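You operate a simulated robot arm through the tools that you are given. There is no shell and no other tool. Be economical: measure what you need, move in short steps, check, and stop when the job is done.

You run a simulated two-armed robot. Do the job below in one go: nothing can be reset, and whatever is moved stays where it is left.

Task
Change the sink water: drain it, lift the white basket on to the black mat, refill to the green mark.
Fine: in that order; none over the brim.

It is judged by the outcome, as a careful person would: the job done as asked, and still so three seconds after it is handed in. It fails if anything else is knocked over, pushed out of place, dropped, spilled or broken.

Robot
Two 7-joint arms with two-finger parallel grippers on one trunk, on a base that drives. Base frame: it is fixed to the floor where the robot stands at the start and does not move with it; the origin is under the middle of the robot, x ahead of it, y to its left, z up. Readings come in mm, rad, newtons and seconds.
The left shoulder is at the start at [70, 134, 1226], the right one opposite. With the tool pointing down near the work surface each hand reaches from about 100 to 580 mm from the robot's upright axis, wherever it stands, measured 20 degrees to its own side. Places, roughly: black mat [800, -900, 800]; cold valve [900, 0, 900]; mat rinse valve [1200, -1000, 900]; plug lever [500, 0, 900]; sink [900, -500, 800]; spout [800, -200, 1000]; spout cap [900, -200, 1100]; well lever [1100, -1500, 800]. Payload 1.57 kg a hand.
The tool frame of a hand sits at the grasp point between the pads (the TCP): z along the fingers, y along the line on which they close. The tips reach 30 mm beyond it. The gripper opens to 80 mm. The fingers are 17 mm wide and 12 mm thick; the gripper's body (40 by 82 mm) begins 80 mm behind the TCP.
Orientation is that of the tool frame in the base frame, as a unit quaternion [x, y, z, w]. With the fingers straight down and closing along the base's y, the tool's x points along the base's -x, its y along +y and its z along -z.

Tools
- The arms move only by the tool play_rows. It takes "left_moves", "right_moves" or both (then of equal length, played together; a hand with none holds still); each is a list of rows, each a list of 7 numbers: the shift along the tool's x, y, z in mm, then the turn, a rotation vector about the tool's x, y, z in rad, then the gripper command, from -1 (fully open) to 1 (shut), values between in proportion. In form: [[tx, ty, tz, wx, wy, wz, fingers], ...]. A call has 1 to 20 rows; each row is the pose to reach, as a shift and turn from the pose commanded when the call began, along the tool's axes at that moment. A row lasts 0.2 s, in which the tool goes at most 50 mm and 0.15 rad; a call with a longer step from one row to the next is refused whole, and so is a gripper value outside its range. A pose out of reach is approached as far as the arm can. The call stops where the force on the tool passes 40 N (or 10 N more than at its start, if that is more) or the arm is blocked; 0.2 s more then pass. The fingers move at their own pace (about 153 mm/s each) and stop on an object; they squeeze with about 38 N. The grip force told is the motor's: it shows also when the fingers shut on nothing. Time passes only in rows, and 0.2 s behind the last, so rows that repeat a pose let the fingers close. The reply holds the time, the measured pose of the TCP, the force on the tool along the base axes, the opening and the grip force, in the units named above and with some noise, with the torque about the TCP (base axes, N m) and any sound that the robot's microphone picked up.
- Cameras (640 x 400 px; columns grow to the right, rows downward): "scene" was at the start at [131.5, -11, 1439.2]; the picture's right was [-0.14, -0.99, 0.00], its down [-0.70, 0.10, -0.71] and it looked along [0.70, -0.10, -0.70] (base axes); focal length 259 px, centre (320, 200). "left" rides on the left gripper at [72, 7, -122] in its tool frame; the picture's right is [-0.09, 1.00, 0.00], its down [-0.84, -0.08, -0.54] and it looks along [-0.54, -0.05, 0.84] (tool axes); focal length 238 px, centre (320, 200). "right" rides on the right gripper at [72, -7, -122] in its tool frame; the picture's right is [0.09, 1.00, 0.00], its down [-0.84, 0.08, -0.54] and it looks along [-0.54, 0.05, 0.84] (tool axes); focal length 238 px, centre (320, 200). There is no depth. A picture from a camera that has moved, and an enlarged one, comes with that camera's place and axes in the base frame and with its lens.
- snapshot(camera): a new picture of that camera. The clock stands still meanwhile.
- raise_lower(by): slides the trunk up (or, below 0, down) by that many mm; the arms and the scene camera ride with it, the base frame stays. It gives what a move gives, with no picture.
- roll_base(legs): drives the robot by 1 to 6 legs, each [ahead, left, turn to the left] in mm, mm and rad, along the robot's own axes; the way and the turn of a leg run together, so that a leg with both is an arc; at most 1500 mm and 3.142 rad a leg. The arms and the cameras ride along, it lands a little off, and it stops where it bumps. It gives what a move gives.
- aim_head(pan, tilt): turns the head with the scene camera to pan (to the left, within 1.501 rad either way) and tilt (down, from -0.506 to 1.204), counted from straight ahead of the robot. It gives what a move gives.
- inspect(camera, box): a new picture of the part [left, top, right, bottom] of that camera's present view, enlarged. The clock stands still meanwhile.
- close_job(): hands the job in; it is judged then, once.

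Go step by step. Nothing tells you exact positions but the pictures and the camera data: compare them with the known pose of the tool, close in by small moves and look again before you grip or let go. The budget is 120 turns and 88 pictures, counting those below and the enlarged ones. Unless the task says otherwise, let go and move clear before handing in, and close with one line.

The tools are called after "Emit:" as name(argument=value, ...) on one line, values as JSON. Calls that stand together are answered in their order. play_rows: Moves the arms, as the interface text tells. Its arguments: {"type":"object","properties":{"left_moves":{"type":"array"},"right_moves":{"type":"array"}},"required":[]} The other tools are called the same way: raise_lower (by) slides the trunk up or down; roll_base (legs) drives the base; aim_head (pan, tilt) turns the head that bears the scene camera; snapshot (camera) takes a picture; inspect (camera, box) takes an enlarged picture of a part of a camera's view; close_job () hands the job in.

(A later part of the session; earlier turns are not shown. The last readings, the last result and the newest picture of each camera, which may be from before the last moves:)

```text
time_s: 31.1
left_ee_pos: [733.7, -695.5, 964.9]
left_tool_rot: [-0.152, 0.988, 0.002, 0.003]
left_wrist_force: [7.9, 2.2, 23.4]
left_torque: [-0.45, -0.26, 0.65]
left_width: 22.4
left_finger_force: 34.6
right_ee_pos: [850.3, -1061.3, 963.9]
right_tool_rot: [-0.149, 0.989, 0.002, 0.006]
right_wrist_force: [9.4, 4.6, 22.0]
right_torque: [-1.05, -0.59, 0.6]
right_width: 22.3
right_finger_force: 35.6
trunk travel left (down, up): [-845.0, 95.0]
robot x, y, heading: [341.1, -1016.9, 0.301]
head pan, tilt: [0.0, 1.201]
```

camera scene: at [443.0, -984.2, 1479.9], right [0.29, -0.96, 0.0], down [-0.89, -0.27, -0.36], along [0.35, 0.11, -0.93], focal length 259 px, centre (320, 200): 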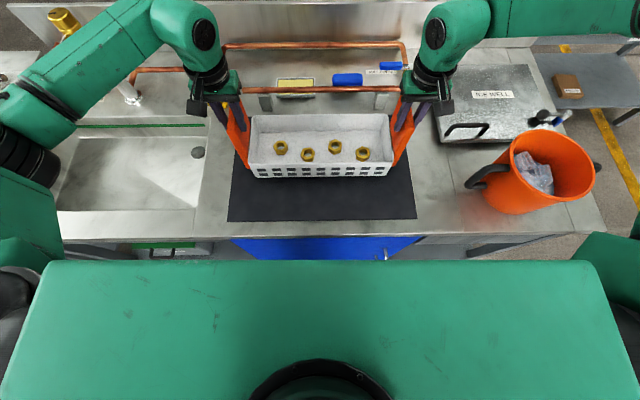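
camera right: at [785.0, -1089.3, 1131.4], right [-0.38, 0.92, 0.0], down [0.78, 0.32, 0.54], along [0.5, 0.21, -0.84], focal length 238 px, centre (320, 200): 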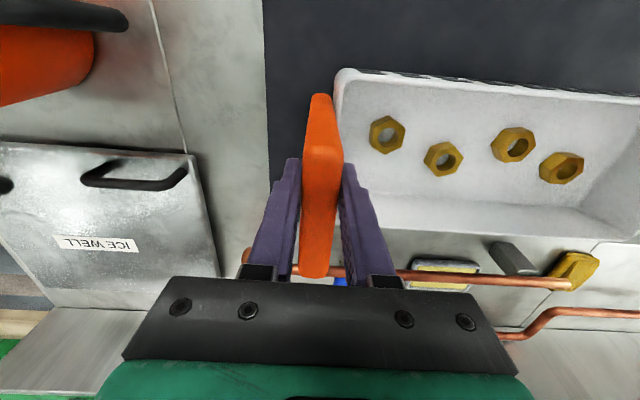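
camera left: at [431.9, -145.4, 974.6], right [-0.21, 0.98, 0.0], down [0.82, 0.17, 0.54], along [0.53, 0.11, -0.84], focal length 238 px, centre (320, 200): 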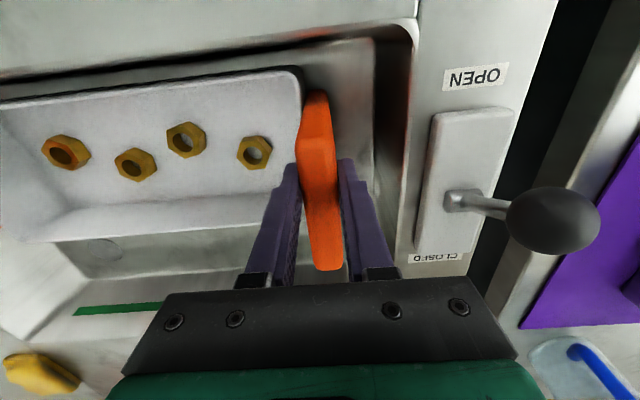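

The basket is on the mat (23 N up on each hand). I ease up 4 mm, open both grippers, and rise clear.

Emit:
play_rows(left_moves=[[0, 0, -4, 0, 0, 0, 1], [0, 0, -4, 0, 0, 0, 0.4], [0, 0, -4, 0, 0, 0, 0.1], [0, 0, -4, 0, 0, 0, -0.2], [0, 0, -4, 0, 0, 0, -0.3], [0, 0, -40, 0, 0, 0, -0.3], [0, 0, -80, 0, 0, 0, -0.3], [0, 0, -110, 0, 0, 0, -0.3]], right_moves=[[0, 0, -4, 0, 0, 0, 1], [0, 0, -4, 0, 0, 0, 0.4], [0, 0, -4, 0, 0, 0, 0.1], [0, 0, -4, 0, 0, 0, -0.2], [0, 0, -4, 0, 0, 0, -0.3], [0, 0, -40, 0, 0, 0, -0.3], [0, 0, -80, 0, 0, 0, -0.3], [0, 0, -110, 0, 0, 0, -0.3]])

Emit:
snapshot(camera="scene")

```text
time_s: 32.9
left_ee_pos: [734.5, -694.5, 1073.1]
left_tool_rot: [-0.151, 0.988, 0.002, -0.001]
left_wrist_force: [0.2, -0.7, -0.6]
left_torque: [-0.02, 0.02, -0.02]
left_width: 52.1
left_finger_force: 0.1
right_ee_pos: [850.1, -1060.4, 1069.5]
right_tool_rot: [-0.15, 0.989, 0.0, 0.0]
right_wrist_force: [0.5, 0.3, 0.0]
right_torque: [0.03, 0.01, 0.0]
right_width: 52.1
right_finger_force: 0.0
trunk travel left (down, up): [-845.0, 95.0]
robot x, y, heading: [340.7, -1016.0, 0.295]
head pan, tilt: [0.0, 1.201]
```

```text
51 pictures are left
camera scene: at [441.1, -985.1, 1455.0], right [0.29, -0.96, 0.0], down [-0.89, -0.27, -0.36], along [0.35, 0.11, -0.93], focal length 259 px, centre (320, 200)
```

scene: 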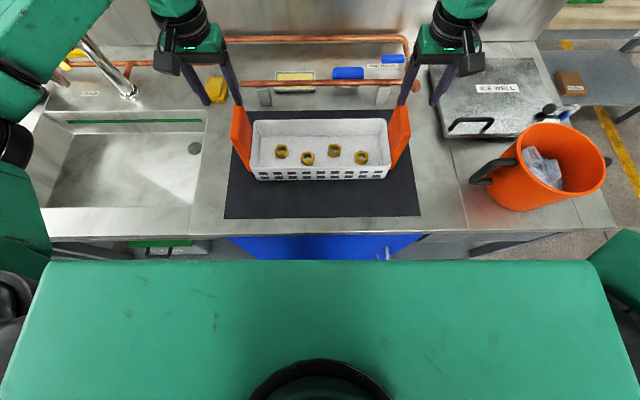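

Basket stands on the mat with all nuts. I retract the hands and drive back left to the plug lever.

Emit:
play_rows(left_moves=[[35, 0, -30, 0, 0, 0, 0.5], [70, 0, -50, 0, 0, 0, 1], [100, 0, -50, 0, 0, 0, 1]], right_moves=[[35, 0, -30, 0, 0, 0, 0.5], [70, 0, -50, 0, 0, 0, 1], [100, 0, -50, 0, 0, 0, 1]])

Emit:
roll_base(legs=[[0, 684, 0]])

Emit:
aim_head(pan=0.2, tilt=0.8)

Emit:
snapshot(camera="scene")

```text
time_s: 33.7
left_ee_pos: [636.6, -726.2, 1122.9]
left_tool_rot: [-0.151, 0.988, 0.001, 0.0]
left_wrist_force: [-0.3, 0.2, 0.5]
left_torque: [-0.01, -0.03, -0.01]
left_width: 0.0
left_finger_force: 21.5
right_ee_pos: [756.8, -1092.8, 1119.5]
right_tool_rot: [-0.149, 0.989, 0.001, 0.0]
right_wrist_force: [0.3, 0.4, -0.5]
right_torque: [0.0, 0.0, 0.01]
right_width: 0.0
right_finger_force: 21.3
trunk travel left (down, up): [-845.0, 95.0]
robot x, y, heading: [337.3, -1015.6, 0.29]
head pan, tilt: [0.0, 1.201]
```

```text
time_s: 37.4
left_ee_pos: [430.1, -66.3, 1121.7]
left_tool_rot: [-0.158, 0.987, 0.001, 0.0]
left_wrist_force: [-0.4, 0.0, -0.5]
left_torque: [0.02, -0.01, 0.02]
left_width: 0.0
left_finger_force: 20.7
right_ee_pos: [551.5, -432.0, 1118.9]
right_tool_rot: [-0.156, 0.988, 0.002, 0.001]
right_wrist_force: [0.6, 0.8, 0.2]
right_torque: [-0.01, 0.02, 0.02]
right_width: 0.1
right_finger_force: 21.3
trunk travel left (down, up): [-845.0, 95.0]
robot x, y, heading: [131.3, -363.0, 0.311]
head pan, tilt: [0.0, 1.201]
```

```text
time_s: 38.3
left_ee_pos: [428.7, -65.8, 1121.5]
left_tool_rot: [-0.157, 0.988, 0.003, 0.0]
left_wrist_force: [0.4, 0.3, 0.6]
left_torque: [0.0, 0.02, -0.01]
left_width: 0.0
left_finger_force: 21.4
right_ee_pos: [552.2, -432.3, 1119.0]
right_tool_rot: [-0.155, 0.988, 0.0, 0.001]
right_wrist_force: [-0.8, 0.0, 0.6]
right_torque: [0.0, 0.01, 0.02]
right_width: 0.0
right_finger_force: 20.9
trunk travel left (down, up): [-845.0, 95.0]
robot x, y, heading: [139.3, -358.6, 0.311]
head pan, tilt: [0.201, 0.799]
```

```text
50 pictures are left
camera scene: at [252.0, -305.9, 1482.7], right [0.49, -0.87, 0.0], down [-0.63, -0.35, -0.7], along [0.61, 0.34, -0.72], focal length 259 px, centre (320, 200)
```

scene: 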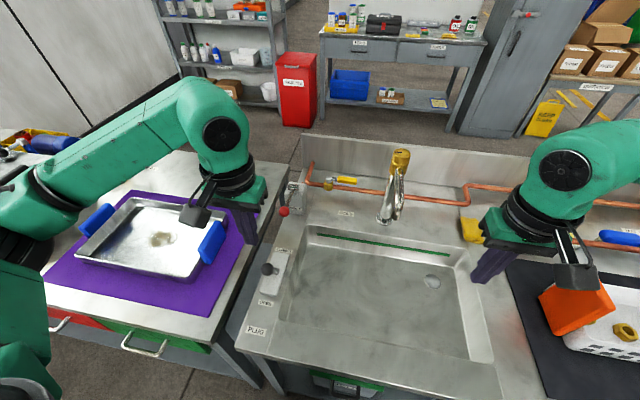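

Basket on mat, sink empty. The plug knob sits at about (480,-21,880) in OPEN; I lower the closed left fingers on my side of it and push it to CLOSED.

Emit:
play_rows(left_moves=[[-17, 27, 0, 0, 0, 0, 1], [-17, 27, 48, 0, 0, 0, 1], [-17, 27, 96, 0, 0, 0, 1], [-17, 27, 144, 0, 0, 0, 1], [-17, 27, 190, 0, 0, 0, 1], [-17, 27, 236, 0, 0, 0, 1], [-27, 27, 236, 0, 0, 0, 1], [-37, 27, 236, 0, 0, 0, 1], [-47, 27, 236, 0, 0, 0, 1], [-57, 27, 236, 0, 0, 0, 1], [-67, 27, 236, 0, 0, 0, 1], [-77, 27, 236, 0, 0, 0, 1], [-87, 27, 236, 0, 0, 0, 1], [-97, 27, 236, 0, 0, 0, 1], [-105, 27, 236, 0, 0, 0, 1], [-112, 27, 236, 0, 0, 0, 1], [-116, 27, 236, 0, 0, 0, 1]])

Emit:
snapshot(camera="left")

```text
time_s: 41.7
left_ee_pos: [511.3, -8.5, 886.7]
left_tool_rot: [-0.158, 0.987, 0.003, -0.013]
left_wrist_force: [-25.7, -2.4, 26.5]
left_torque: [-0.18, 0.66, -0.01]
left_width: 0.1
left_finger_force: 21.3
right_ee_pos: [546.6, -433.4, 1121.0]
right_tool_rot: [-0.156, 0.988, 0.002, 0.003]
right_wrist_force: [0.2, 0.6, -0.3]
right_torque: [0.04, 0.05, 0.04]
right_width: 0.2
right_finger_force: 21.3
trunk travel left (down, up): [-845.0, 95.0]
robot x, y, heading: [135.0, -362.1, 0.311]
head pan, tilt: [0.201, 0.799]
stopped in row 16 (left hand): the force on the tool passed its limit at 43 N (the readings are from after the stop); the commanded pose is now the measured one
```

```text
49 pictures are left
camera left: at [443.9, -24.7, 1008.9], right [-0.22, 0.97, 0.01], down [0.83, 0.19, 0.52], along [0.51, 0.12, -0.85], focal length 238 px, centre (320, 200)
```

left: 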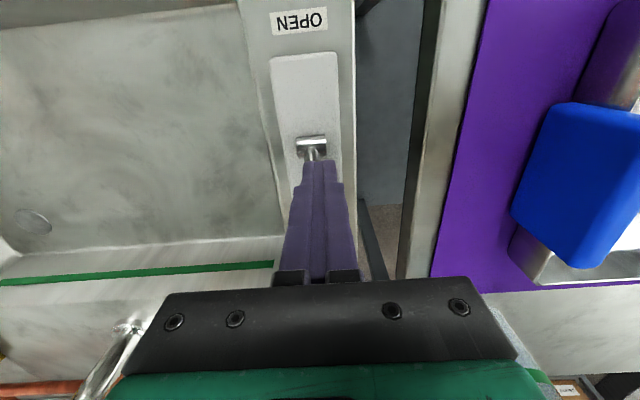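

The push ended at a firm stop near the original closed position. I back off, raise, and compare with the first view.

Emit:
play_rows(left_moves=[[15, 0, 0, 0, 0, 0, 1], [25, 0, -45, 0, 0, 0, 1], [35, 0, -90, 0, 0, 0, 1], [60, 0, -135, 0, 0, 0, 1], [90, 0, -180, 0, 0, 0, 1], [110, 0, -225, 0, 0, 0, 1]])

Emit:
inspect(camera="scene", box=[230, 130, 470, 350])

Emit:
inspect(camera="scene", box=[260, 140, 420, 240])

```text
refused: row 4 steps farther than a row can; nothing moved
```

```text
1.82 times, centred on (350, 240) of scene
camera zoom: at [243.8, -309.7, 1484.1], right [0.49, -0.87, 0.0], down [-0.62, -0.35, -0.7], along [0.61, 0.34, -0.71], focal length 472 px, centre (266, 127)
```

zoom: 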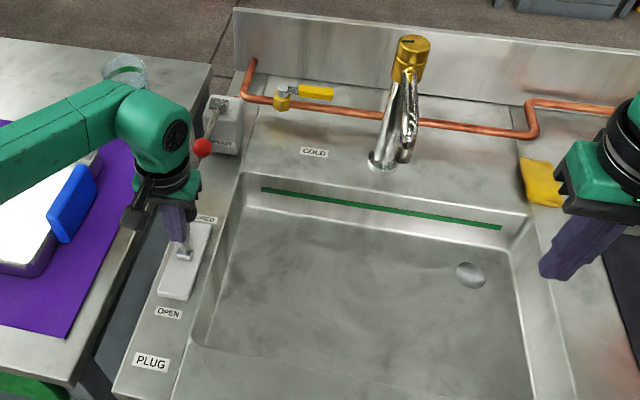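

```text
4.00 times, centred on (340, 190) of scene
camera zoom: at [243.8, -309.7, 1484.1], right [0.49, -0.87, 0.0], down [-0.62, -0.35, -0.7], along [0.61, 0.34, -0.71], focal length 1038 px, centre (240, 240)
```

zoom: 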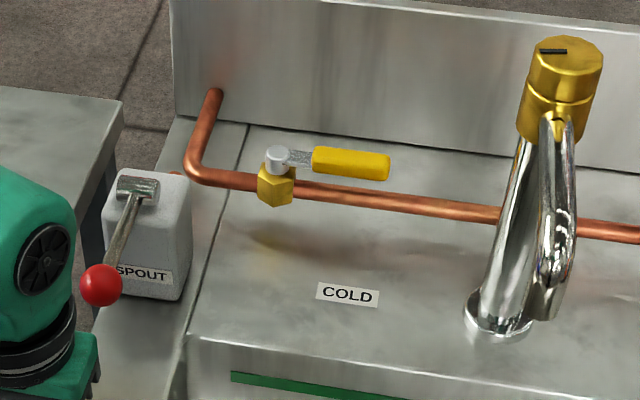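

Lever seems closed but the hand hides it. The spout tip hangs about 50 mm inside the sink's far rim, good. I raise the hand with allowed steps.

Emit:
play_rows(left_moves=[[15, 0, 0, 0, 0, 0, 1], [25, 0, -45, 0, 0, 0, 1], [35, 0, -90, 0, 0, 0, 1], [50, 0, -135, 0, 0, 0, 1], [70, 0, -178, 0, 0, 0, 1], [90, 0, -220, 0, 0, 0, 1]])

Emit:
inspect(camera="scene", box=[230, 130, 470, 350])

```text
time_s: 43.1
left_ee_pos: [436.0, -36.1, 1105.3]
left_tool_rot: [-0.156, 0.988, 0.001, -0.01]
left_wrist_force: [-0.2, 0.1, 0.5]
left_torque: [0.02, -0.05, 0.02]
left_width: 0.1
left_finger_force: 21.8
right_ee_pos: [551.9, -432.0, 1119.3]
right_tool_rot: [-0.157, 0.988, 0.001, 0.001]
right_wrist_force: [-0.6, -0.8, 0.3]
right_torque: [0.01, -0.01, 0.02]
right_width: 0.1
right_finger_force: 21.8
trunk travel left (down, up): [-845.0, 95.0]
robot x, y, heading: [132.5, -360.0, 0.311]
head pan, tilt: [0.201, 0.799]
```

```text
1.82 times, centred on (350, 240) of scene
camera zoom: at [249.9, -307.3, 1482.9], right [0.49, -0.87, 0.0], down [-0.62, -0.35, -0.7], along [0.61, 0.34, -0.72], focal length 472 px, centre (266, 127)
```

zoom: 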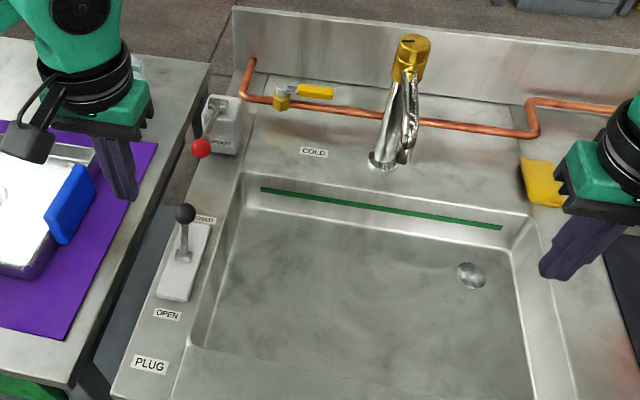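

The drain lever is back exactly at CLOSED (541,-6). Next the water: the red SPOUT lever is hinged on a sideways pin near (722,55,925), its knob near (636,29,920), while the yellow cold valve already lies in line with its pipe. I bring the left hand, tilted forward and open, near the red knob for a close look.

Emit:
play_rows(left_moves=[[-33, 0, 26, 0, -0.14, 0, 0], [-66, 0, 52, 0, -0.28, 0, -0.5], [-99, 0, 78, 0, -0.42, 0, -0.5], [-132, 0, 104, 0, -0.56, 0, -0.5], [-155, 0, 115, 0, -0.7, 0, -0.5], [-155, 0, 115, 0, -0.7, 0, -0.5]])

Emit:
snapshot(camera="left")

Emit:
snapshot(camera="scene")

```text
time_s: 44.5
left_ee_pos: [583.3, 14.9, 986.5]
left_tool_rot: [-0.147, 0.931, 0.056, 0.329]
left_wrist_force: [0.6, 0.1, 1.0]
left_torque: [0.02, 0.01, -0.01]
left_width: 59.9
left_finger_force: 0.1
right_ee_pos: [551.5, -431.0, 1119.4]
right_tool_rot: [-0.156, 0.988, 0.001, 0.0]
right_wrist_force: [0.0, -0.5, -0.1]
right_torque: [0.0, -0.02, -0.02]
right_width: 0.0
right_finger_force: 21.6
trunk travel left (down, up): [-845.0, 95.0]
robot x, y, heading: [133.1, -363.4, 0.315]
head pan, tilt: [0.201, 0.799]
```

```text
45 pictures are left
camera left: at [455.3, -19.9, 1034.7], right [-0.24, 0.97, 0.06], down [0.32, 0.02, 0.95], along [0.92, 0.25, -0.31], focal length 238 px, centre (320, 200)
```

left: 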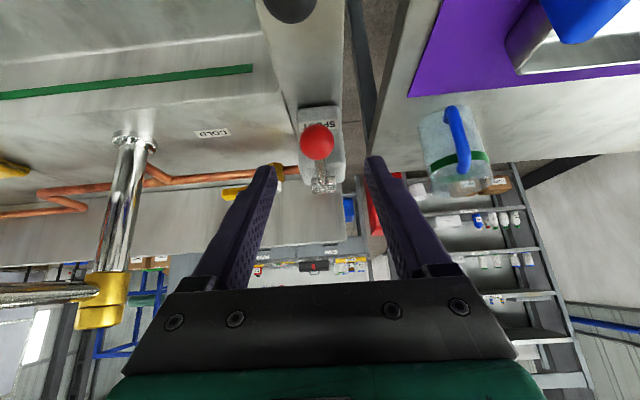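

```text
44 pictures are left
camera scene: at [251.3, -306.3, 1482.7], right [0.49, -0.87, 0.0], down [-0.62, -0.35, -0.7], along [0.61, 0.34, -0.72], focal length 259 px, centre (320, 200)
```

scene: 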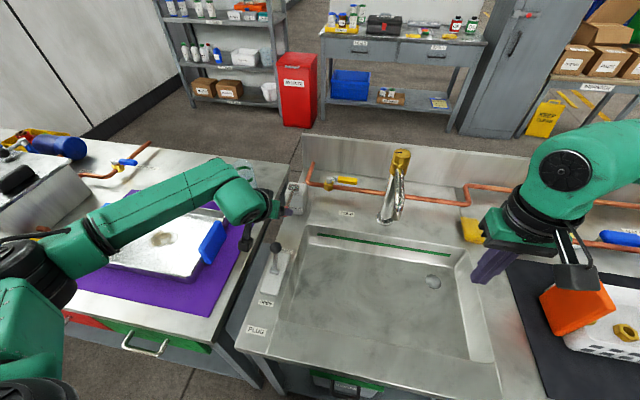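

The knob is centred in the hand's view, at about (636,29,918); the lever lies roughly level toward me. I move in and grip the ball.

Emit:
play_rows(left_moves=[[1, -2.5, 40, 0, 0, 0, -0.5], [1, -2.5, 79, 0, 0, 0, -0.5], [1, -2.5, 79, 0, 0, 0, 0.3], [1, -2.5, 79, 0, 0, 0, 1], [1, -2.5, 79, 0, 0, 0, 1], [1, -2.5, 79, 0, 0, 0, 1]])

Emit:
snapshot(camera="left")

```text
time_s: 45.9
left_ee_pos: [631.2, 28.1, 923.5]
left_tool_rot: [-0.147, 0.931, 0.055, 0.328]
left_wrist_force: [5.0, 0.5, -1.6]
left_torque: [0.08, -0.14, -0.06]
left_width: 31.2
left_finger_force: 40.0
right_ee_pos: [553.5, -430.0, 1118.0]
right_tool_rot: [-0.156, 0.988, 0.001, 0.0]
right_wrist_force: [0.2, -1.2, -0.2]
right_torque: [-0.01, 0.02, 0.02]
right_width: 0.2
right_finger_force: 21.6
trunk travel left (down, up): [-845.0, 95.0]
robot x, y, heading: [131.6, -361.7, 0.315]
head pan, tilt: [0.201, 0.799]
```

```text
43 pictures are left
camera left: at [503.2, -6.9, 972.7], right [-0.24, 0.97, 0.06], down [0.32, 0.02, 0.95], along [0.92, 0.25, -0.32], focal length 238 px, centre (320, 200)
```

left: 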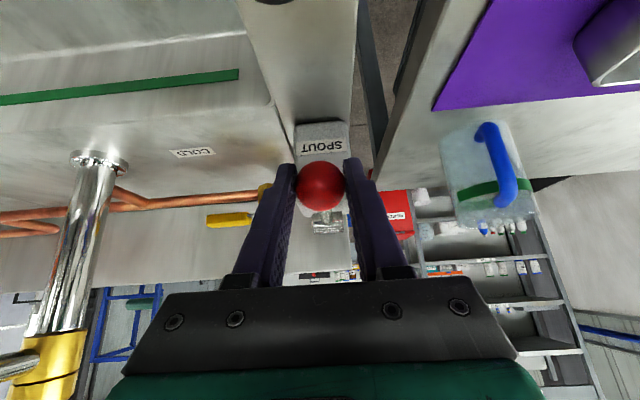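

Ball gripped. I lift the lever along its arc in small steps and watch the force and the spout.

Emit:
play_rows(left_moves=[[-4.5, 0, -5, 0, 0, 0, 1], [-9.3, 0, -9.7, 0, 0, 0, 1], [-14.5, 0, -14, 0, 0, 0, 1], [-20, 0, -18, 0, 0, 0, 1], [-26, 0, -21.5, 0, 0, 0, 1], [-31.8, 0, -24.4, 0, 0, 0, 1]])

Emit:
snapshot(camera="scene")

```text
time_s: 47.3
left_ee_pos: [639.0, 29.4, 963.1]
left_tool_rot: [-0.148, 0.931, 0.055, 0.329]
left_wrist_force: [-0.4, -0.1, 0.4]
left_torque: [-0.02, -0.01, 0.01]
left_width: 0.1
left_finger_force: 21.5
right_ee_pos: [552.6, -429.7, 1118.4]
right_tool_rot: [-0.157, 0.988, 0.0, 0.001]
right_wrist_force: [0.3, 0.1, -0.1]
right_torque: [-0.03, 0.04, -0.03]
right_width: 0.3
right_finger_force: 21.2
trunk travel left (down, up): [-845.0, 95.0]
robot x, y, heading: [132.7, -359.4, 0.314]
head pan, tilt: [0.201, 0.799]
```

```text
42 pictures are left
camera scene: at [252.7, -305.3, 1482.7], right [0.49, -0.87, 0.0], down [-0.63, -0.35, -0.7], along [0.61, 0.34, -0.72], focal length 259 px, centre (320, 200)
```

scene: 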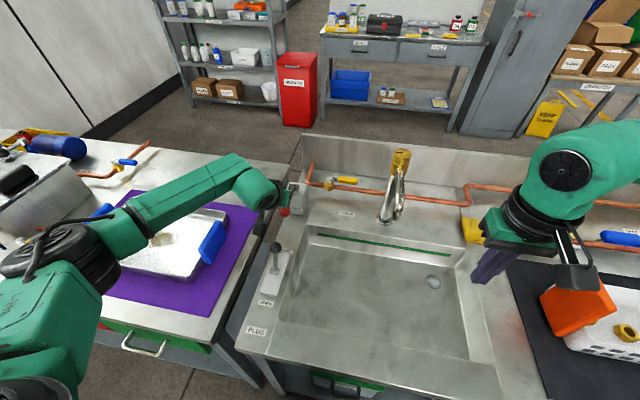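

The ball slipped out of the fingers; I look where the lever is.

Emit:
snapshot(camera="left")

Emit:
inspect(camera="scene", box=[260, 150, 420, 250])

```text
41 pictures are left
camera left: at [511.1, -5.2, 1011.5], right [-0.24, 0.97, 0.06], down [0.32, 0.02, 0.95], along [0.92, 0.25, -0.31], focal length 238 px, centre (320, 200)
```

left: 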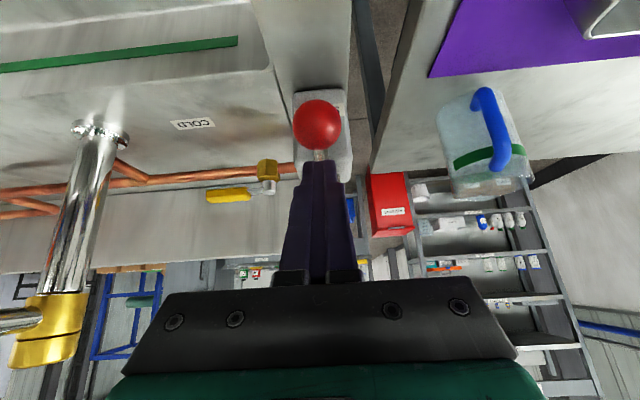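

```text
4.00 times, centred on (340, 200) of scene
camera zoom: at [252.7, -305.3, 1482.7], right [0.49, -0.87, 0.0], down [-0.63, -0.35, -0.7], along [0.61, 0.34, -0.72], focal length 1038 px, centre (240, 200)
```

zoom: 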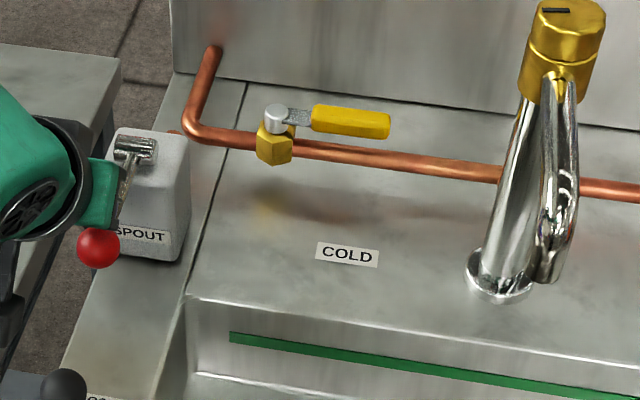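

The lever is unchanged: my grip was off the ball's centre and squeezed out. I regrip deeper, centred on the ball.

Emit:
play_rows(left_moves=[[0, 0, -40, 0, 0, 0, 1], [15, 0, -50, 0, 0, 0, 0], [31, 0, -40, 0, 0, 0, -0.5], [31, 0, 0, 0, 0, 0, -0.5], [31, 0, 34, 0, 0, 0, -0.5], [31, 0, 34, 0, 0, 0, 0.3], [31, 0, 34, 0, 0, 0, 1], [31, 0, 34, 0, 0, 0, 1], [31, 0, 34, 0, 0, 0, 1]])

Emit:
play_rows(left_moves=[[-2, 0, -2.5, 0, 0, 0, 1], [-4.5, 0, -5, 0, 0, 0, 1], [-4.5, 0, -5, 0, 0, 0, 1]])

```text
time_s: 49.3
left_ee_pos: [635.5, 29.7, 916.4]
left_tool_rot: [-0.147, 0.932, 0.055, 0.327]
left_wrist_force: [1.3, 5.8, -2.8]
left_torque: [0.07, 0.09, 0.07]
left_width: 30.8
left_finger_force: 39.7
right_ee_pos: [552.3, -427.9, 1118.7]
right_tool_rot: [-0.157, 0.988, 0.0, -0.001]
right_wrist_force: [0.3, -1.4, 0.0]
right_torque: [0.02, -0.01, -0.01]
right_width: 0.0
right_finger_force: 21.3
trunk travel left (down, up): [-845.0, 95.0]
robot x, y, heading: [135.8, -360.5, 0.313]
head pan, tilt: [0.201, 0.799]
```

```text
time_s: 50.1
left_ee_pos: [636.4, 29.2, 916.8]
left_tool_rot: [-0.147, 0.933, 0.055, 0.323]
left_wrist_force: [-7.2, 1.0, -26.9]
left_torque: [-0.08, 0.07, 0.03]
left_width: 31.1
left_finger_force: 40.2
right_ee_pos: [554.2, -427.3, 1118.3]
right_tool_rot: [-0.157, 0.988, -0.001, -0.003]
right_wrist_force: [-0.4, -0.2, 0.4]
right_torque: [0.01, 0.03, 0.01]
right_width: 0.0
right_finger_force: 21.6
trunk travel left (down, up): [-845.0, 95.0]
robot x, y, heading: [129.4, -357.7, 0.311]
head pan, tilt: [0.201, 0.799]
```

It firmly resists going up (27 N with no motion), so I test the other direction gently.

Emit:
play_rows(left_moves=[[4.5, 0, 5, 0, 0, 0, 1], [4.5, 0, 5, 0, 0, 0, 1]])

Emit:
play_rows(left_moves=[[2, 0, 2.5, 0, 0, 0, 1], [4.5, 0, 5, 0, 0, 0, 1], [4.5, 0, 5, 0, 0, 0, 1]])

```text
time_s: 50.7
left_ee_pos: [635.6, 28.3, 916.8]
left_tool_rot: [-0.147, 0.931, 0.055, 0.329]
left_wrist_force: [-7.7, 0.5, -10.5]
left_torque: [-0.13, 0.51, 0.08]
left_width: 30.7
left_finger_force: 40.0
right_ee_pos: [551.7, -429.3, 1120.0]
right_tool_rot: [-0.157, 0.988, 0.0, 0.0]
right_wrist_force: [0.0, 0.7, -0.1]
right_torque: [-0.01, -0.01, 0.03]
right_width: 0.1
right_finger_force: 21.8
trunk travel left (down, up): [-845.0, 95.0]
robot x, y, heading: [139.3, -360.6, 0.312]
head pan, tilt: [0.201, 0.799]
```

```text
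time_s: 51.5
left_ee_pos: [635.4, 29.6, 914.6]
left_tool_rot: [-0.146, 0.93, 0.055, 0.334]
left_wrist_force: [2.4, 7.0, 12.8]
left_torque: [0.31, -1.01, -0.01]
left_width: 31.4
left_finger_force: 40.2
right_ee_pos: [549.0, -430.3, 1119.8]
right_tool_rot: [-0.156, 0.988, 0.0, 0.001]
right_wrist_force: [-0.3, 0.1, 0.5]
right_torque: [-0.01, -0.01, -0.01]
right_width: 0.0
right_finger_force: 21.2
trunk travel left (down, up): [-845.0, 95.0]
robot x, y, heading: [132.1, -361.9, 0.317]
head pan, tilt: [0.201, 0.799]
```

Slight give downward. I press further down with the force guard.

Emit:
play_rows(left_moves=[[4, 0, 4, 0, 0, 0, 1], [8, 0, 8, 0, 0, 0, 1], [12, 0, 13, 0, 0, 0, 1], [12, 0, 13, 0, 0, 0, 1]])

Emit:
snapshot(camera="scene")

```text
time_s: 52.5
left_ee_pos: [634.2, 28.8, 892.4]
left_tool_rot: [-0.147, 0.931, 0.055, 0.329]
left_wrist_force: [10.0, 10.9, 14.3]
left_torque: [0.23, -0.86, 0.02]
left_width: 31.4
left_finger_force: 40.5
right_ee_pos: [551.9, -430.0, 1119.7]
right_tool_rot: [-0.156, 0.988, 0.0, 0.0]
right_wrist_force: [0.7, 0.2, 0.3]
right_torque: [0.03, 0.0, 0.02]
right_width: 0.0
right_finger_force: 21.5
trunk travel left (down, up): [-845.0, 95.0]
robot x, y, heading: [132.6, -363.3, 0.316]
head pan, tilt: [0.201, 0.799]
```

```text
39 pictures are left
camera scene: at [251.7, -305.2, 1482.7], right [0.49, -0.87, 0.0], down [-0.62, -0.35, -0.7], along [0.61, 0.34, -0.72], focal length 259 px, centre (320, 200)
```

scene: 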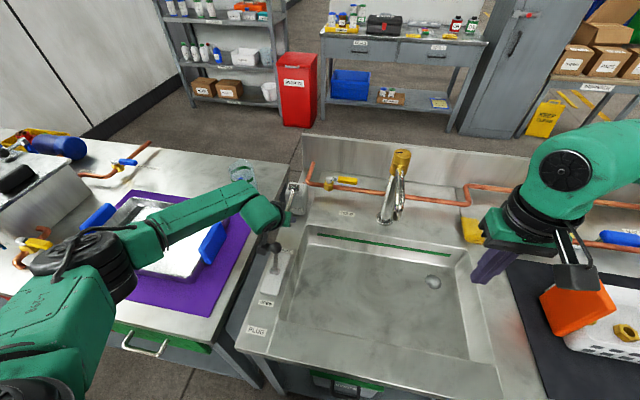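

The knob moved down 24 mm with light force. I check for any effect at the spout before continuing.

Emit:
inspect(camera="scene", box=[260, 150, 420, 250])

Emit:
snapshot(camera="left")

```text
4.00 times, centred on (340, 200) of scene
camera zoom: at [251.7, -305.2, 1482.7], right [0.49, -0.87, 0.0], down [-0.62, -0.35, -0.7], along [0.61, 0.34, -0.72], focal length 1038 px, centre (240, 200)
```

zoom: 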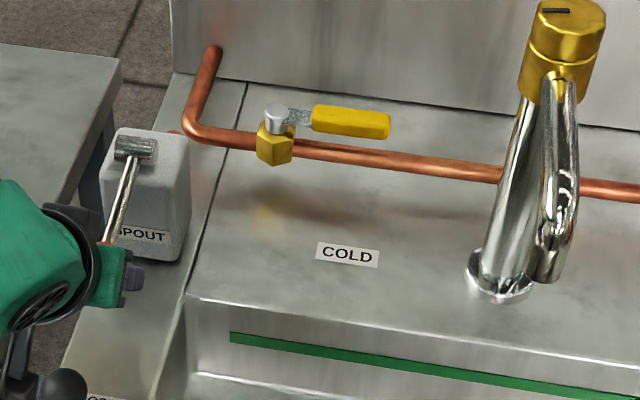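

```text
37 pictures are left
camera left: at [506.8, -5.7, 940.7], right [-0.24, 0.97, 0.06], down [0.32, 0.02, 0.95], along [0.92, 0.25, -0.31], focal length 238 px, centre (320, 200)
```

left: 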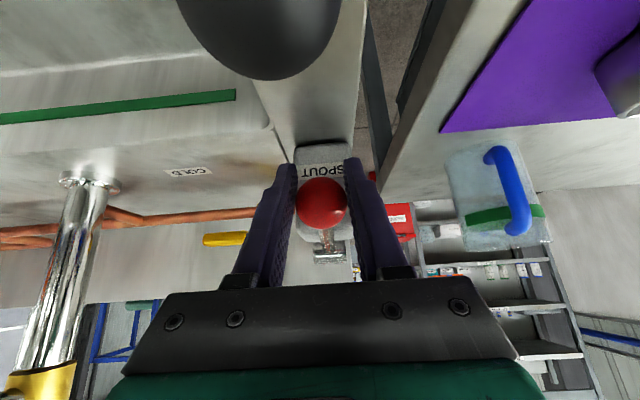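

The lever rests lower but nothing flows yet, and my wrist camera is getting close to the plug knob. I let go and regroup to press the red ball from above with a steeper hand.

Emit:
play_rows(left_moves=[[0, 0, 0, 0, 0, 0, 0], [0, 0, 0, 0, 0, 0, -0.5], [0, 0, -45, 0, 0, 0, -0.5], [-15, 0, -72, 0, 0.13, 0, 0.5], [-34, 0, -72, 0, 0.26, 0, 1], [-34, 0, -60, 0, 0.39, 0, 1], [-34, 0, -60, 0, 0.39, 0, 1]])

Emit:
snapshot(camera="left")

Emit:
inspect(camera="scene", box=[250, 150, 410, 250])

```text
time_s: 54.1
left_ee_pos: [623.5, 25.7, 961.8]
left_tool_rot: [-0.155, 0.977, 0.026, 0.142]
left_wrist_force: [-1.6, -0.9, 2.8]
left_torque: [0.04, 0.02, -0.01]
left_width: 0.1
left_finger_force: 21.6
right_ee_pos: [550.5, -431.6, 1119.1]
right_tool_rot: [-0.157, 0.988, 0.001, 0.001]
right_wrist_force: [0.0, 0.9, -0.6]
right_torque: [0.0, 0.0, 0.03]
right_width: 0.1
right_finger_force: 21.1
trunk travel left (down, up): [-845.0, 95.0]
robot x, y, heading: [134.6, -358.1, 0.312]
head pan, tilt: [0.201, 0.799]
```

```text
36 pictures are left
camera left: at [523.3, -1.2, 1056.5], right [-0.22, 0.97, 0.03], down [0.64, 0.12, 0.76], along [0.73, 0.19, -0.65], focal length 238 px, centre (320, 200)
```

left: 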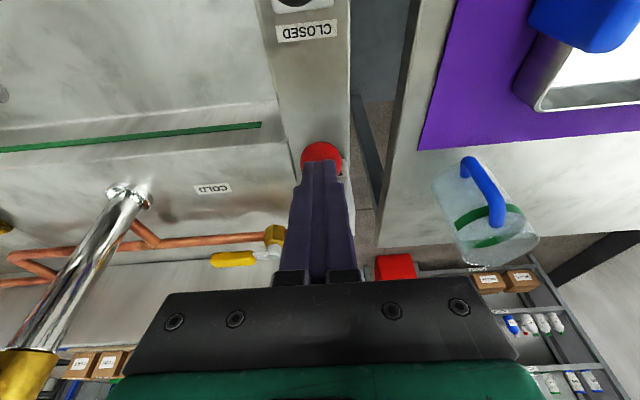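

```text
4.00 times, centred on (330, 200) of scene
camera zoom: at [250.2, -306.6, 1482.9], right [0.49, -0.87, 0.0], down [-0.62, -0.35, -0.7], along [0.61, 0.34, -0.72], focal length 1038 px, centre (280, 200)
```

zoom: 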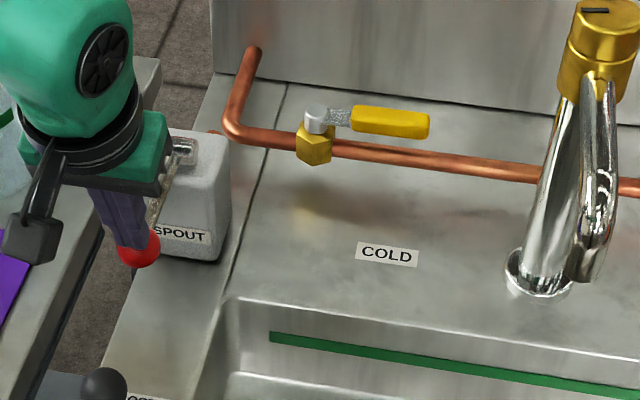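

The ball has sprung back to its original height, so this is a sprung (hold-down) lever. I press it from above further, and look for flow while holding.

Emit:
play_rows(left_moves=[[3, 0, 10, 0, 0, 0, 1], [6, 0, 19, 0, 0, 0, 1], [8.5, 0, 29, 0, 0, 0, 1], [11, 0, 38, 0, 0, 0, 1], [14, 0, 48, 0, 0, 0, 1], [14, 0, 48, 0, 0, 0, 1]])

Emit:
inspect(camera="scene", box=[240, 130, 460, 300])

```text
time_s: 55.5
left_ee_pos: [622.6, 23.4, 910.2]
left_tool_rot: [-0.154, 0.977, 0.026, 0.142]
left_wrist_force: [-2.8, -2.2, 3.3]
left_torque: [-0.06, 0.02, 0.06]
left_width: 0.1
left_finger_force: 21.3
right_ee_pos: [551.1, -432.3, 1118.9]
right_tool_rot: [-0.156, 0.988, 0.002, 0.0]
right_wrist_force: [-0.4, -0.1, -0.1]
right_torque: [0.02, 0.0, 0.0]
right_width: 0.1
right_finger_force: 21.1
trunk travel left (down, up): [-845.0, 95.0]
robot x, y, heading: [134.6, -360.0, 0.312]
head pan, tilt: [0.201, 0.799]
```

```text
2.35 times, centred on (350, 215) of scene
camera zoom: at [249.8, -307.1, 1482.9], right [0.49, -0.87, 0.0], down [-0.62, -0.35, -0.7], along [0.61, 0.34, -0.72], focal length 610 px, centre (249, 165)
```

zoom: 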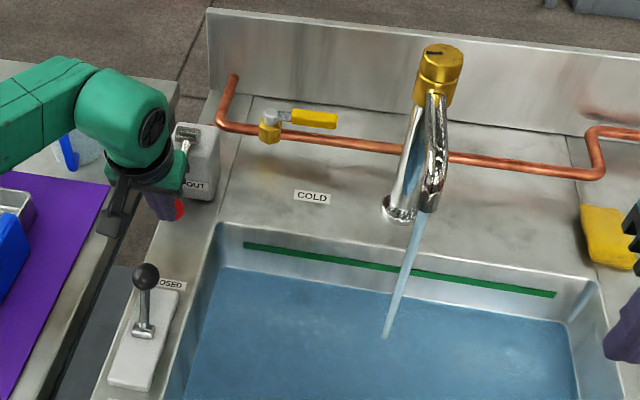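

Water is flowing into the sink from the spout: the lever has toggled down and latched. The level is still shallow (about 10 mm, mark is ~60 mm up). I regrip the ball now so I can lift it shut.

Emit:
play_rows(left_moves=[[-5, 1.5, -8, 0, 0, 0, -0.3], [-10, 1.5, 38, 0, 0, 0, -0.3], [-10, 1.5, 47, 0, 0, 0, 1], [-10, 1.5, 47, 0, 0, 0, 1]])

Emit:
inspect(camera="scene", box=[240, 130, 460, 300])

```text
time_s: 56.5
left_ee_pos: [643.1, 32.7, 870.7]
left_tool_rot: [-0.155, 0.977, 0.025, 0.144]
left_wrist_force: [-2.9, -2.3, 7.0]
left_torque: [0.1, -0.54, -0.08]
left_width: 31.2
left_finger_force: 39.9
right_ee_pos: [550.6, -433.1, 1119.8]
right_tool_rot: [-0.156, 0.988, 0.001, 0.002]
right_wrist_force: [0.0, 0.3, -0.7]
right_torque: [0.02, -0.01, -0.02]
right_width: 0.1
right_finger_force: 21.7
trunk travel left (down, up): [-845.0, 95.0]
robot x, y, heading: [133.6, -361.1, 0.311]
head pan, tilt: [0.201, 0.799]
```

```text
2.35 times, centred on (350, 215) of scene
camera zoom: at [249.1, -307.9, 1483.1], right [0.49, -0.87, 0.0], down [-0.62, -0.35, -0.7], along [0.61, 0.34, -0.72], focal length 610 px, centre (249, 165)
```

zoom: 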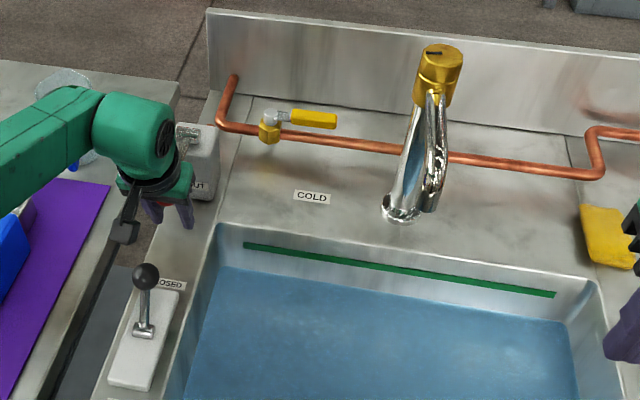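

The stream has stopped although I hold the ball low, so flow needs it pressed right down. I press a few millimetres more and look.

Emit:
play_rows(left_moves=[[2, 0, 6, 0, 0, 0, 1], [3, 0, 10, 0, 0, 0, 1]])

Emit:
inspect(camera="scene", box=[240, 130, 460, 300])

```text
time_s: 57.1
left_ee_pos: [643.7, 32.1, 860.0]
left_tool_rot: [-0.156, 0.977, 0.027, 0.145]
left_wrist_force: [4.5, 0.8, 12.4]
left_torque: [0.32, -0.67, -0.04]
left_width: 31.1
left_finger_force: 39.4
right_ee_pos: [550.7, -432.8, 1119.5]
right_tool_rot: [-0.156, 0.988, 0.0, 0.001]
right_wrist_force: [0.4, 1.0, -0.1]
right_torque: [0.0, -0.02, 0.0]
right_width: 0.0
right_finger_force: 20.9
trunk travel left (down, up): [-845.0, 95.0]
robot x, y, heading: [129.5, -358.9, 0.309]
head pan, tilt: [0.201, 0.799]
```

```text
2.35 times, centred on (350, 215) of scene
camera zoom: at [250.1, -308.1, 1483.0], right [0.49, -0.87, 0.0], down [-0.62, -0.35, -0.7], along [0.61, 0.34, -0.72], focal length 610 px, centre (249, 165)
```

zoom: 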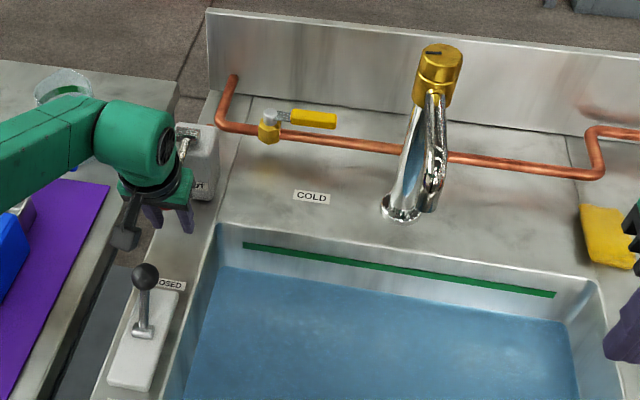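

No flow at 860 yet; I press a little further and hold briefly.

Emit:
play_rows(left_moves=[[2, 0, 8, 0, 0, 0, 1], [4, 0, 14, 0, 0, 0, 1], [4, 0, 14, 0, 0, 0, 1]])

Emit:
inspect(camera="scene", box=[240, 130, 460, 300])

```text
time_s: 57.9
left_ee_pos: [630.6, 31.9, 844.9]
left_tool_rot: [-0.155, 0.978, 0.027, 0.139]
left_wrist_force: [-25.1, -10.9, -1.0]
left_torque: [0.72, -1.62, -0.06]
left_width: 0.0
left_finger_force: 21.4
left hand out of reach, approached as far as the arm can: row 1, 2, 3
right_ee_pos: [548.1, -431.6, 1119.6]
right_tool_rot: [-0.157, 0.988, 0.001, 0.002]
right_wrist_force: [1.3, 0.6, 0.2]
right_torque: [-0.04, 0.02, 0.0]
right_width: 0.0
right_finger_force: 21.3
trunk travel left (down, up): [-845.0, 95.0]
robot x, y, heading: [133.1, -362.5, 0.311]
head pan, tilt: [0.201, 0.799]
```

```text
2.35 times, centred on (350, 215) of scene
camera zoom: at [246.8, -307.6, 1483.0], right [0.49, -0.87, 0.0], down [-0.62, -0.35, -0.7], along [0.61, 0.34, -0.71], focal length 610 px, centre (249, 165)
```

zoom: 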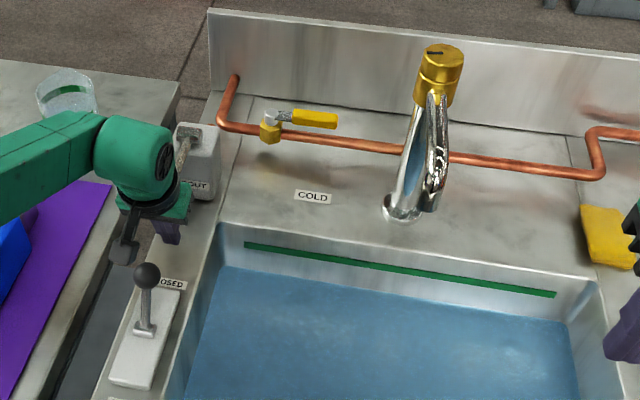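

I lost the ball at the edge of reach. I back out upward and look at the lever and the water.

Emit:
play_rows(left_moves=[[15, 0, -5, 0, 0, 0, 1], [30, 0, -50, 0, 0, 0, 1], [30, 0, -98, 0, 0, 0, 1], [30, 0, -130, 0, 0, 0, 1]])

Emit:
snapshot(camera="left")

Emit:
inspect(camera="scene", box=[240, 130, 460, 300])

```text
time_s: 58.9
left_ee_pos: [576.3, 11.5, 961.4]
left_tool_rot: [-0.156, 0.977, 0.027, 0.141]
left_wrist_force: [-0.4, -0.7, -0.4]
left_torque: [-0.02, 0.01, -0.04]
left_width: 0.2
left_finger_force: 20.9
right_ee_pos: [551.9, -431.1, 1119.3]
right_tool_rot: [-0.155, 0.988, 0.001, 0.0]
right_wrist_force: [0.5, -0.5, 0.2]
right_torque: [-0.01, 0.03, 0.01]
right_width: 0.2
right_finger_force: 20.9
trunk travel left (down, up): [-845.0, 95.0]
robot x, y, heading: [134.1, -359.8, 0.316]
head pan, tilt: [0.201, 0.799]
```

```text
30 pictures are left
camera left: at [475.5, -14.5, 1056.4], right [-0.23, 0.97, 0.03], down [0.64, 0.12, 0.76], along [0.73, 0.19, -0.65], focal length 238 px, centre (320, 200)
```

left: 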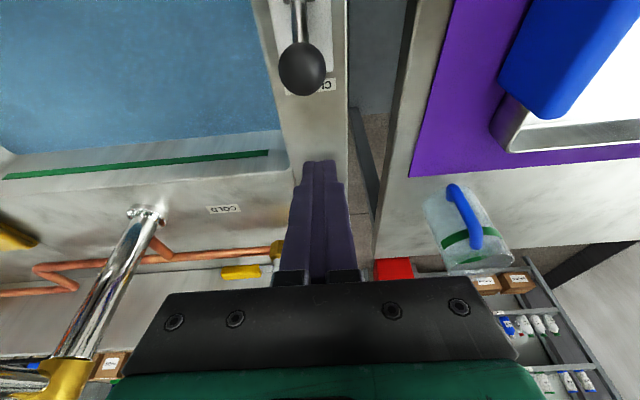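

```text
2.35 times, centred on (350, 215) of scene
camera zoom: at [252.4, -306.1, 1482.6], right [0.49, -0.87, 0.0], down [-0.63, -0.35, -0.7], along [0.61, 0.34, -0.72], focal length 610 px, centre (249, 165)
```

zoom: 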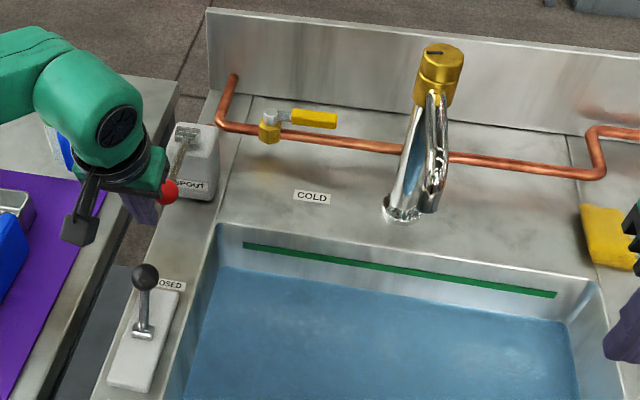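

The lever has sprung back up and the flow is off: it is a hold-to-run lever, and the fingers had merely slid along the ball. The level is steady, well below the green mark; I give it a short measured press from above, then re-check.

Emit:
play_rows(left_moves=[[-25, 0, -5, 0, 0, 0, 1], [-51, 0, 2.5, 0, 0, 0, 1], [-45, 0, 25, 0, 0, 0, 1], [-41, 0, 48, 0, 0, 0, 1], [-38, 0, 63, 0, 0, 0, 1], [-38, 0, 63, 0, 0, 0, 1], [-38, 0, 63, 0, 0, 0, 1]])

Emit:
inspect(camera="scene", box=[240, 130, 460, 300])

```text
time_s: 60.5
left_ee_pos: [628.2, 28.3, 913.2]
left_tool_rot: [-0.155, 0.977, 0.026, 0.143]
left_wrist_force: [1.0, 0.2, 8.5]
left_torque: [0.05, -0.14, 0.04]
left_width: 0.0
left_finger_force: 21.0
right_ee_pos: [551.0, -432.2, 1119.3]
right_tool_rot: [-0.157, 0.988, 0.001, 0.0]
right_wrist_force: [0.3, -0.5, 0.4]
right_torque: [0.02, -0.01, 0.04]
right_width: 0.3
right_finger_force: 21.3
trunk travel left (down, up): [-845.0, 95.0]
robot x, y, heading: [133.3, -358.0, 0.317]
head pan, tilt: [0.201, 0.799]
```

```text
2.35 times, centred on (350, 215) of scene
camera zoom: at [250.0, -307.3, 1483.0], right [0.49, -0.87, 0.0], down [-0.62, -0.35, -0.7], along [0.61, 0.34, -0.72], focal length 610 px, centre (249, 165)
```

zoom: 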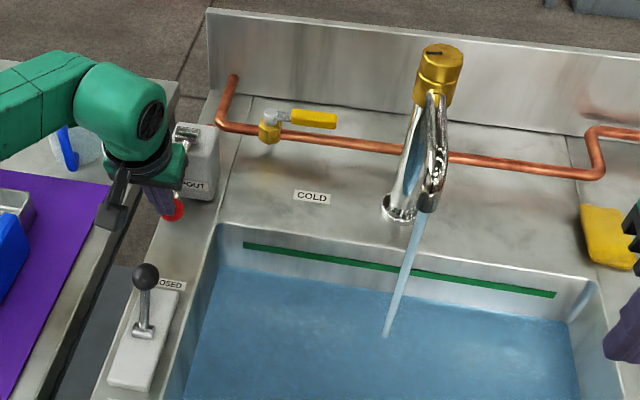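

Holding works: it flows, slowly raising the level. I hold for another 1.2 s and measure the rise.

Emit:
play_rows(left_moves=[[0, 0, 0, 0, 0, 0, 1], [0, 0, 0, 0, 0, 0, 1], [0, 0, 0, 0, 0, 0, 1], [0, 0, 0, 0, 0, 0, 1], [0, 0, 0, 0, 0, 0, 1]])

Emit:
inspect(camera="scene", box=[300, 210, 460, 310])

```text
time_s: 61.7
left_ee_pos: [626.7, 27.7, 913.0]
left_tool_rot: [-0.154, 0.977, 0.026, 0.142]
left_wrist_force: [-0.2, -0.3, 8.7]
left_torque: [0.03, -0.13, 0.0]
left_width: 0.0
left_finger_force: 21.4
right_ee_pos: [551.4, -431.8, 1118.3]
right_tool_rot: [-0.157, 0.988, 0.001, 0.002]
right_wrist_force: [0.0, 0.4, -0.3]
right_torque: [-0.01, -0.03, 0.03]
right_width: 0.1
right_finger_force: 21.2
trunk travel left (down, up): [-845.0, 95.0]
robot x, y, heading: [135.1, -360.2, 0.308]
head pan, tilt: [0.201, 0.799]
```

```text
4.00 times, centred on (380, 260) of scene
camera zoom: at [249.9, -307.5, 1482.9], right [0.49, -0.87, 0.0], down [-0.62, -0.35, -0.7], along [0.61, 0.34, -0.72], focal length 1038 px, centre (80, -40)
```

zoom: 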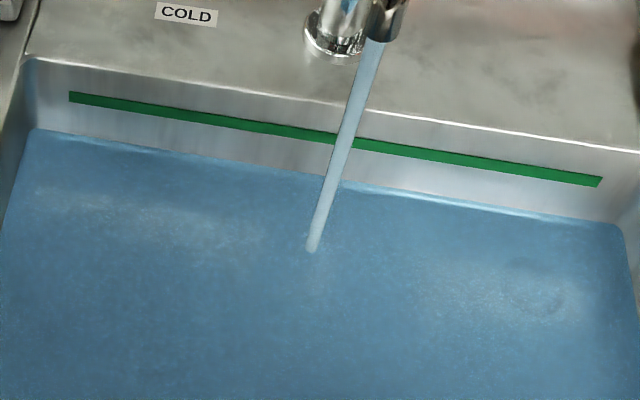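

The surface is rising slowly (about 4 px/s at this zoom, 38 px short of the mark). I hold for a longer stretch.

Emit:
play_rows(left_moves=[[0, 0, 0, 0, 0, 0, 1], [0, 0, 0, 0, 0, 0, 1], [0, 0, 0, 0, 0, 0, 1], [0, 0, 0, 0, 0, 0, 1], [0, 0, 0, 0, 0, 0, 1], [0, 0, 0, 0, 0, 0, 1], [0, 0, 0, 0, 0, 0, 1], [0, 0, 0, 0, 0, 0, 1], [0, 0, 0, 0, 0, 0, 1], [0, 0, 0, 0, 0, 0, 1], [0, 0, 0, 0, 0, 0, 1], [0, 0, 0, 0, 0, 0, 1], [0, 0, 0, 0, 0, 0, 1], [0, 0, 0, 0, 0, 0, 1], [0, 0, 0, 0, 0, 0, 1]])

Emit:
inspect(camera="scene", box=[300, 210, 460, 310])

```text
time_s: 64.9
left_ee_pos: [627.5, 27.5, 913.9]
left_tool_rot: [-0.154, 0.978, 0.025, 0.142]
left_wrist_force: [0.0, -0.8, 6.9]
left_torque: [-0.02, -0.1, -0.04]
left_width: 0.0
left_finger_force: 21.4
right_ee_pos: [550.6, -431.6, 1119.3]
right_tool_rot: [-0.157, 0.988, 0.0, 0.001]
right_wrist_force: [0.2, 0.0, -0.5]
right_torque: [-0.01, 0.01, 0.01]
right_width: 0.0
right_finger_force: 21.3
trunk travel left (down, up): [-845.0, 95.0]
robot x, y, heading: [138.5, -363.9, 0.314]
head pan, tilt: [0.201, 0.799]
```

```text
4.00 times, centred on (380, 260) of scene
camera zoom: at [249.9, -307.5, 1482.9], right [0.49, -0.87, 0.0], down [-0.62, -0.35, -0.7], along [0.61, 0.34, -0.72], focal length 1038 px, centre (80, -40)
```

zoom: 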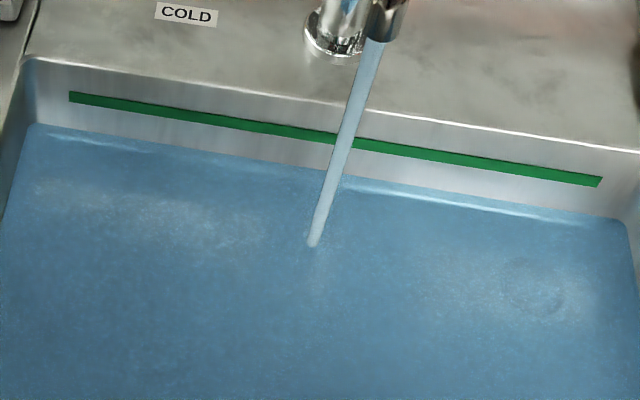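

Rising about 1.6 px/s; about 31 px to the middle of the mark. I hold two longer stretches, then check.

Emit:
play_rows(left_moves=[[0, 0, 0, 0, 0, 0, 1], [0, 0, 0, 0, 0, 0, 1], [0, 0, 0, 0, 0, 0, 1], [0, 0, 0, 0, 0, 0, 1], [0, 0, 0, 0, 0, 0, 1], [0, 0, 0, 0, 0, 0, 1], [0, 0, 0, 0, 0, 0, 1], [0, 0, 0, 0, 0, 0, 1], [0, 0, 0, 0, 0, 0, 1], [0, 0, 0, 0, 0, 0, 1], [0, 0, 0, 0, 0, 0, 1], [0, 0, 0, 0, 0, 0, 1], [0, 0, 0, 0, 0, 0, 1], [0, 0, 0, 0, 0, 0, 1], [0, 0, 0, 0, 0, 0, 1], [0, 0, 0, 0, 0, 0, 1], [0, 0, 0, 0, 0, 0, 1], [0, 0, 0, 0, 0, 0, 1], [0, 0, 0, 0, 0, 0, 1], [0, 0, 0, 0, 0, 0, 1]])

Emit:
play_rows(left_moves=[[0, 0, 0, 0, 0, 0, 1], [0, 0, 0, 0, 0, 0, 1], [0, 0, 0, 0, 0, 0, 1], [0, 0, 0, 0, 0, 0, 1], [0, 0, 0, 0, 0, 0, 1], [0, 0, 0, 0, 0, 0, 1], [0, 0, 0, 0, 0, 0, 1], [0, 0, 0, 0, 0, 0, 1], [0, 0, 0, 0, 0, 0, 1], [0, 0, 0, 0, 0, 0, 1]])

Emit:
inspect(camera="scene", box=[300, 210, 460, 310])

```text
time_s: 69.1
left_ee_pos: [626.8, 29.1, 913.3]
left_tool_rot: [-0.154, 0.977, 0.026, 0.143]
left_wrist_force: [-1.8, -1.3, 7.3]
left_torque: [0.01, -0.05, -0.03]
left_width: 0.0
left_finger_force: 21.0
right_ee_pos: [550.1, -431.7, 1119.9]
right_tool_rot: [-0.156, 0.988, 0.001, 0.0]
right_wrist_force: [-0.2, -0.1, 0.4]
right_torque: [0.03, 0.02, 0.02]
right_width: 0.0
right_finger_force: 21.6
trunk travel left (down, up): [-845.0, 95.0]
robot x, y, heading: [131.0, -360.7, 0.315]
head pan, tilt: [0.201, 0.799]
```

```text
time_s: 71.3
left_ee_pos: [626.2, 27.5, 912.9]
left_tool_rot: [-0.154, 0.977, 0.025, 0.142]
left_wrist_force: [-1.7, 0.1, 7.0]
left_torque: [0.01, -0.03, -0.02]
left_width: 0.0
left_finger_force: 21.2
right_ee_pos: [550.9, -431.8, 1118.7]
right_tool_rot: [-0.156, 0.988, 0.001, 0.001]
right_wrist_force: [1.0, 0.7, -0.1]
right_torque: [-0.02, 0.01, 0.03]
right_width: 0.0
right_finger_force: 21.7
trunk travel left (down, up): [-845.0, 95.0]
robot x, y, heading: [134.4, -360.3, 0.311]
head pan, tilt: [0.201, 0.799]
```

```text
4.00 times, centred on (380, 260) of scene
camera zoom: at [249.8, -307.4, 1482.9], right [0.49, -0.87, 0.0], down [-0.62, -0.35, -0.7], along [0.61, 0.34, -0.72], focal length 1038 px, centre (80, -40)
```

zoom: 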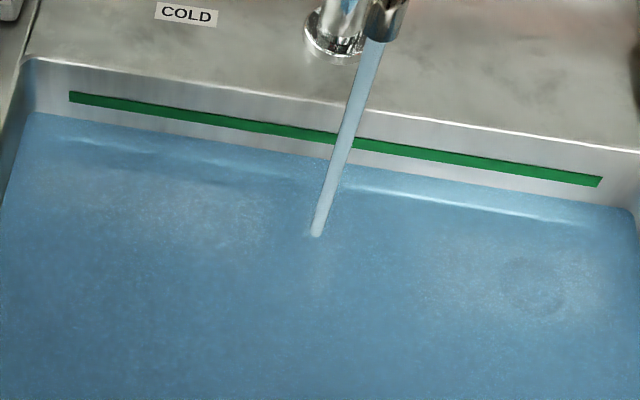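

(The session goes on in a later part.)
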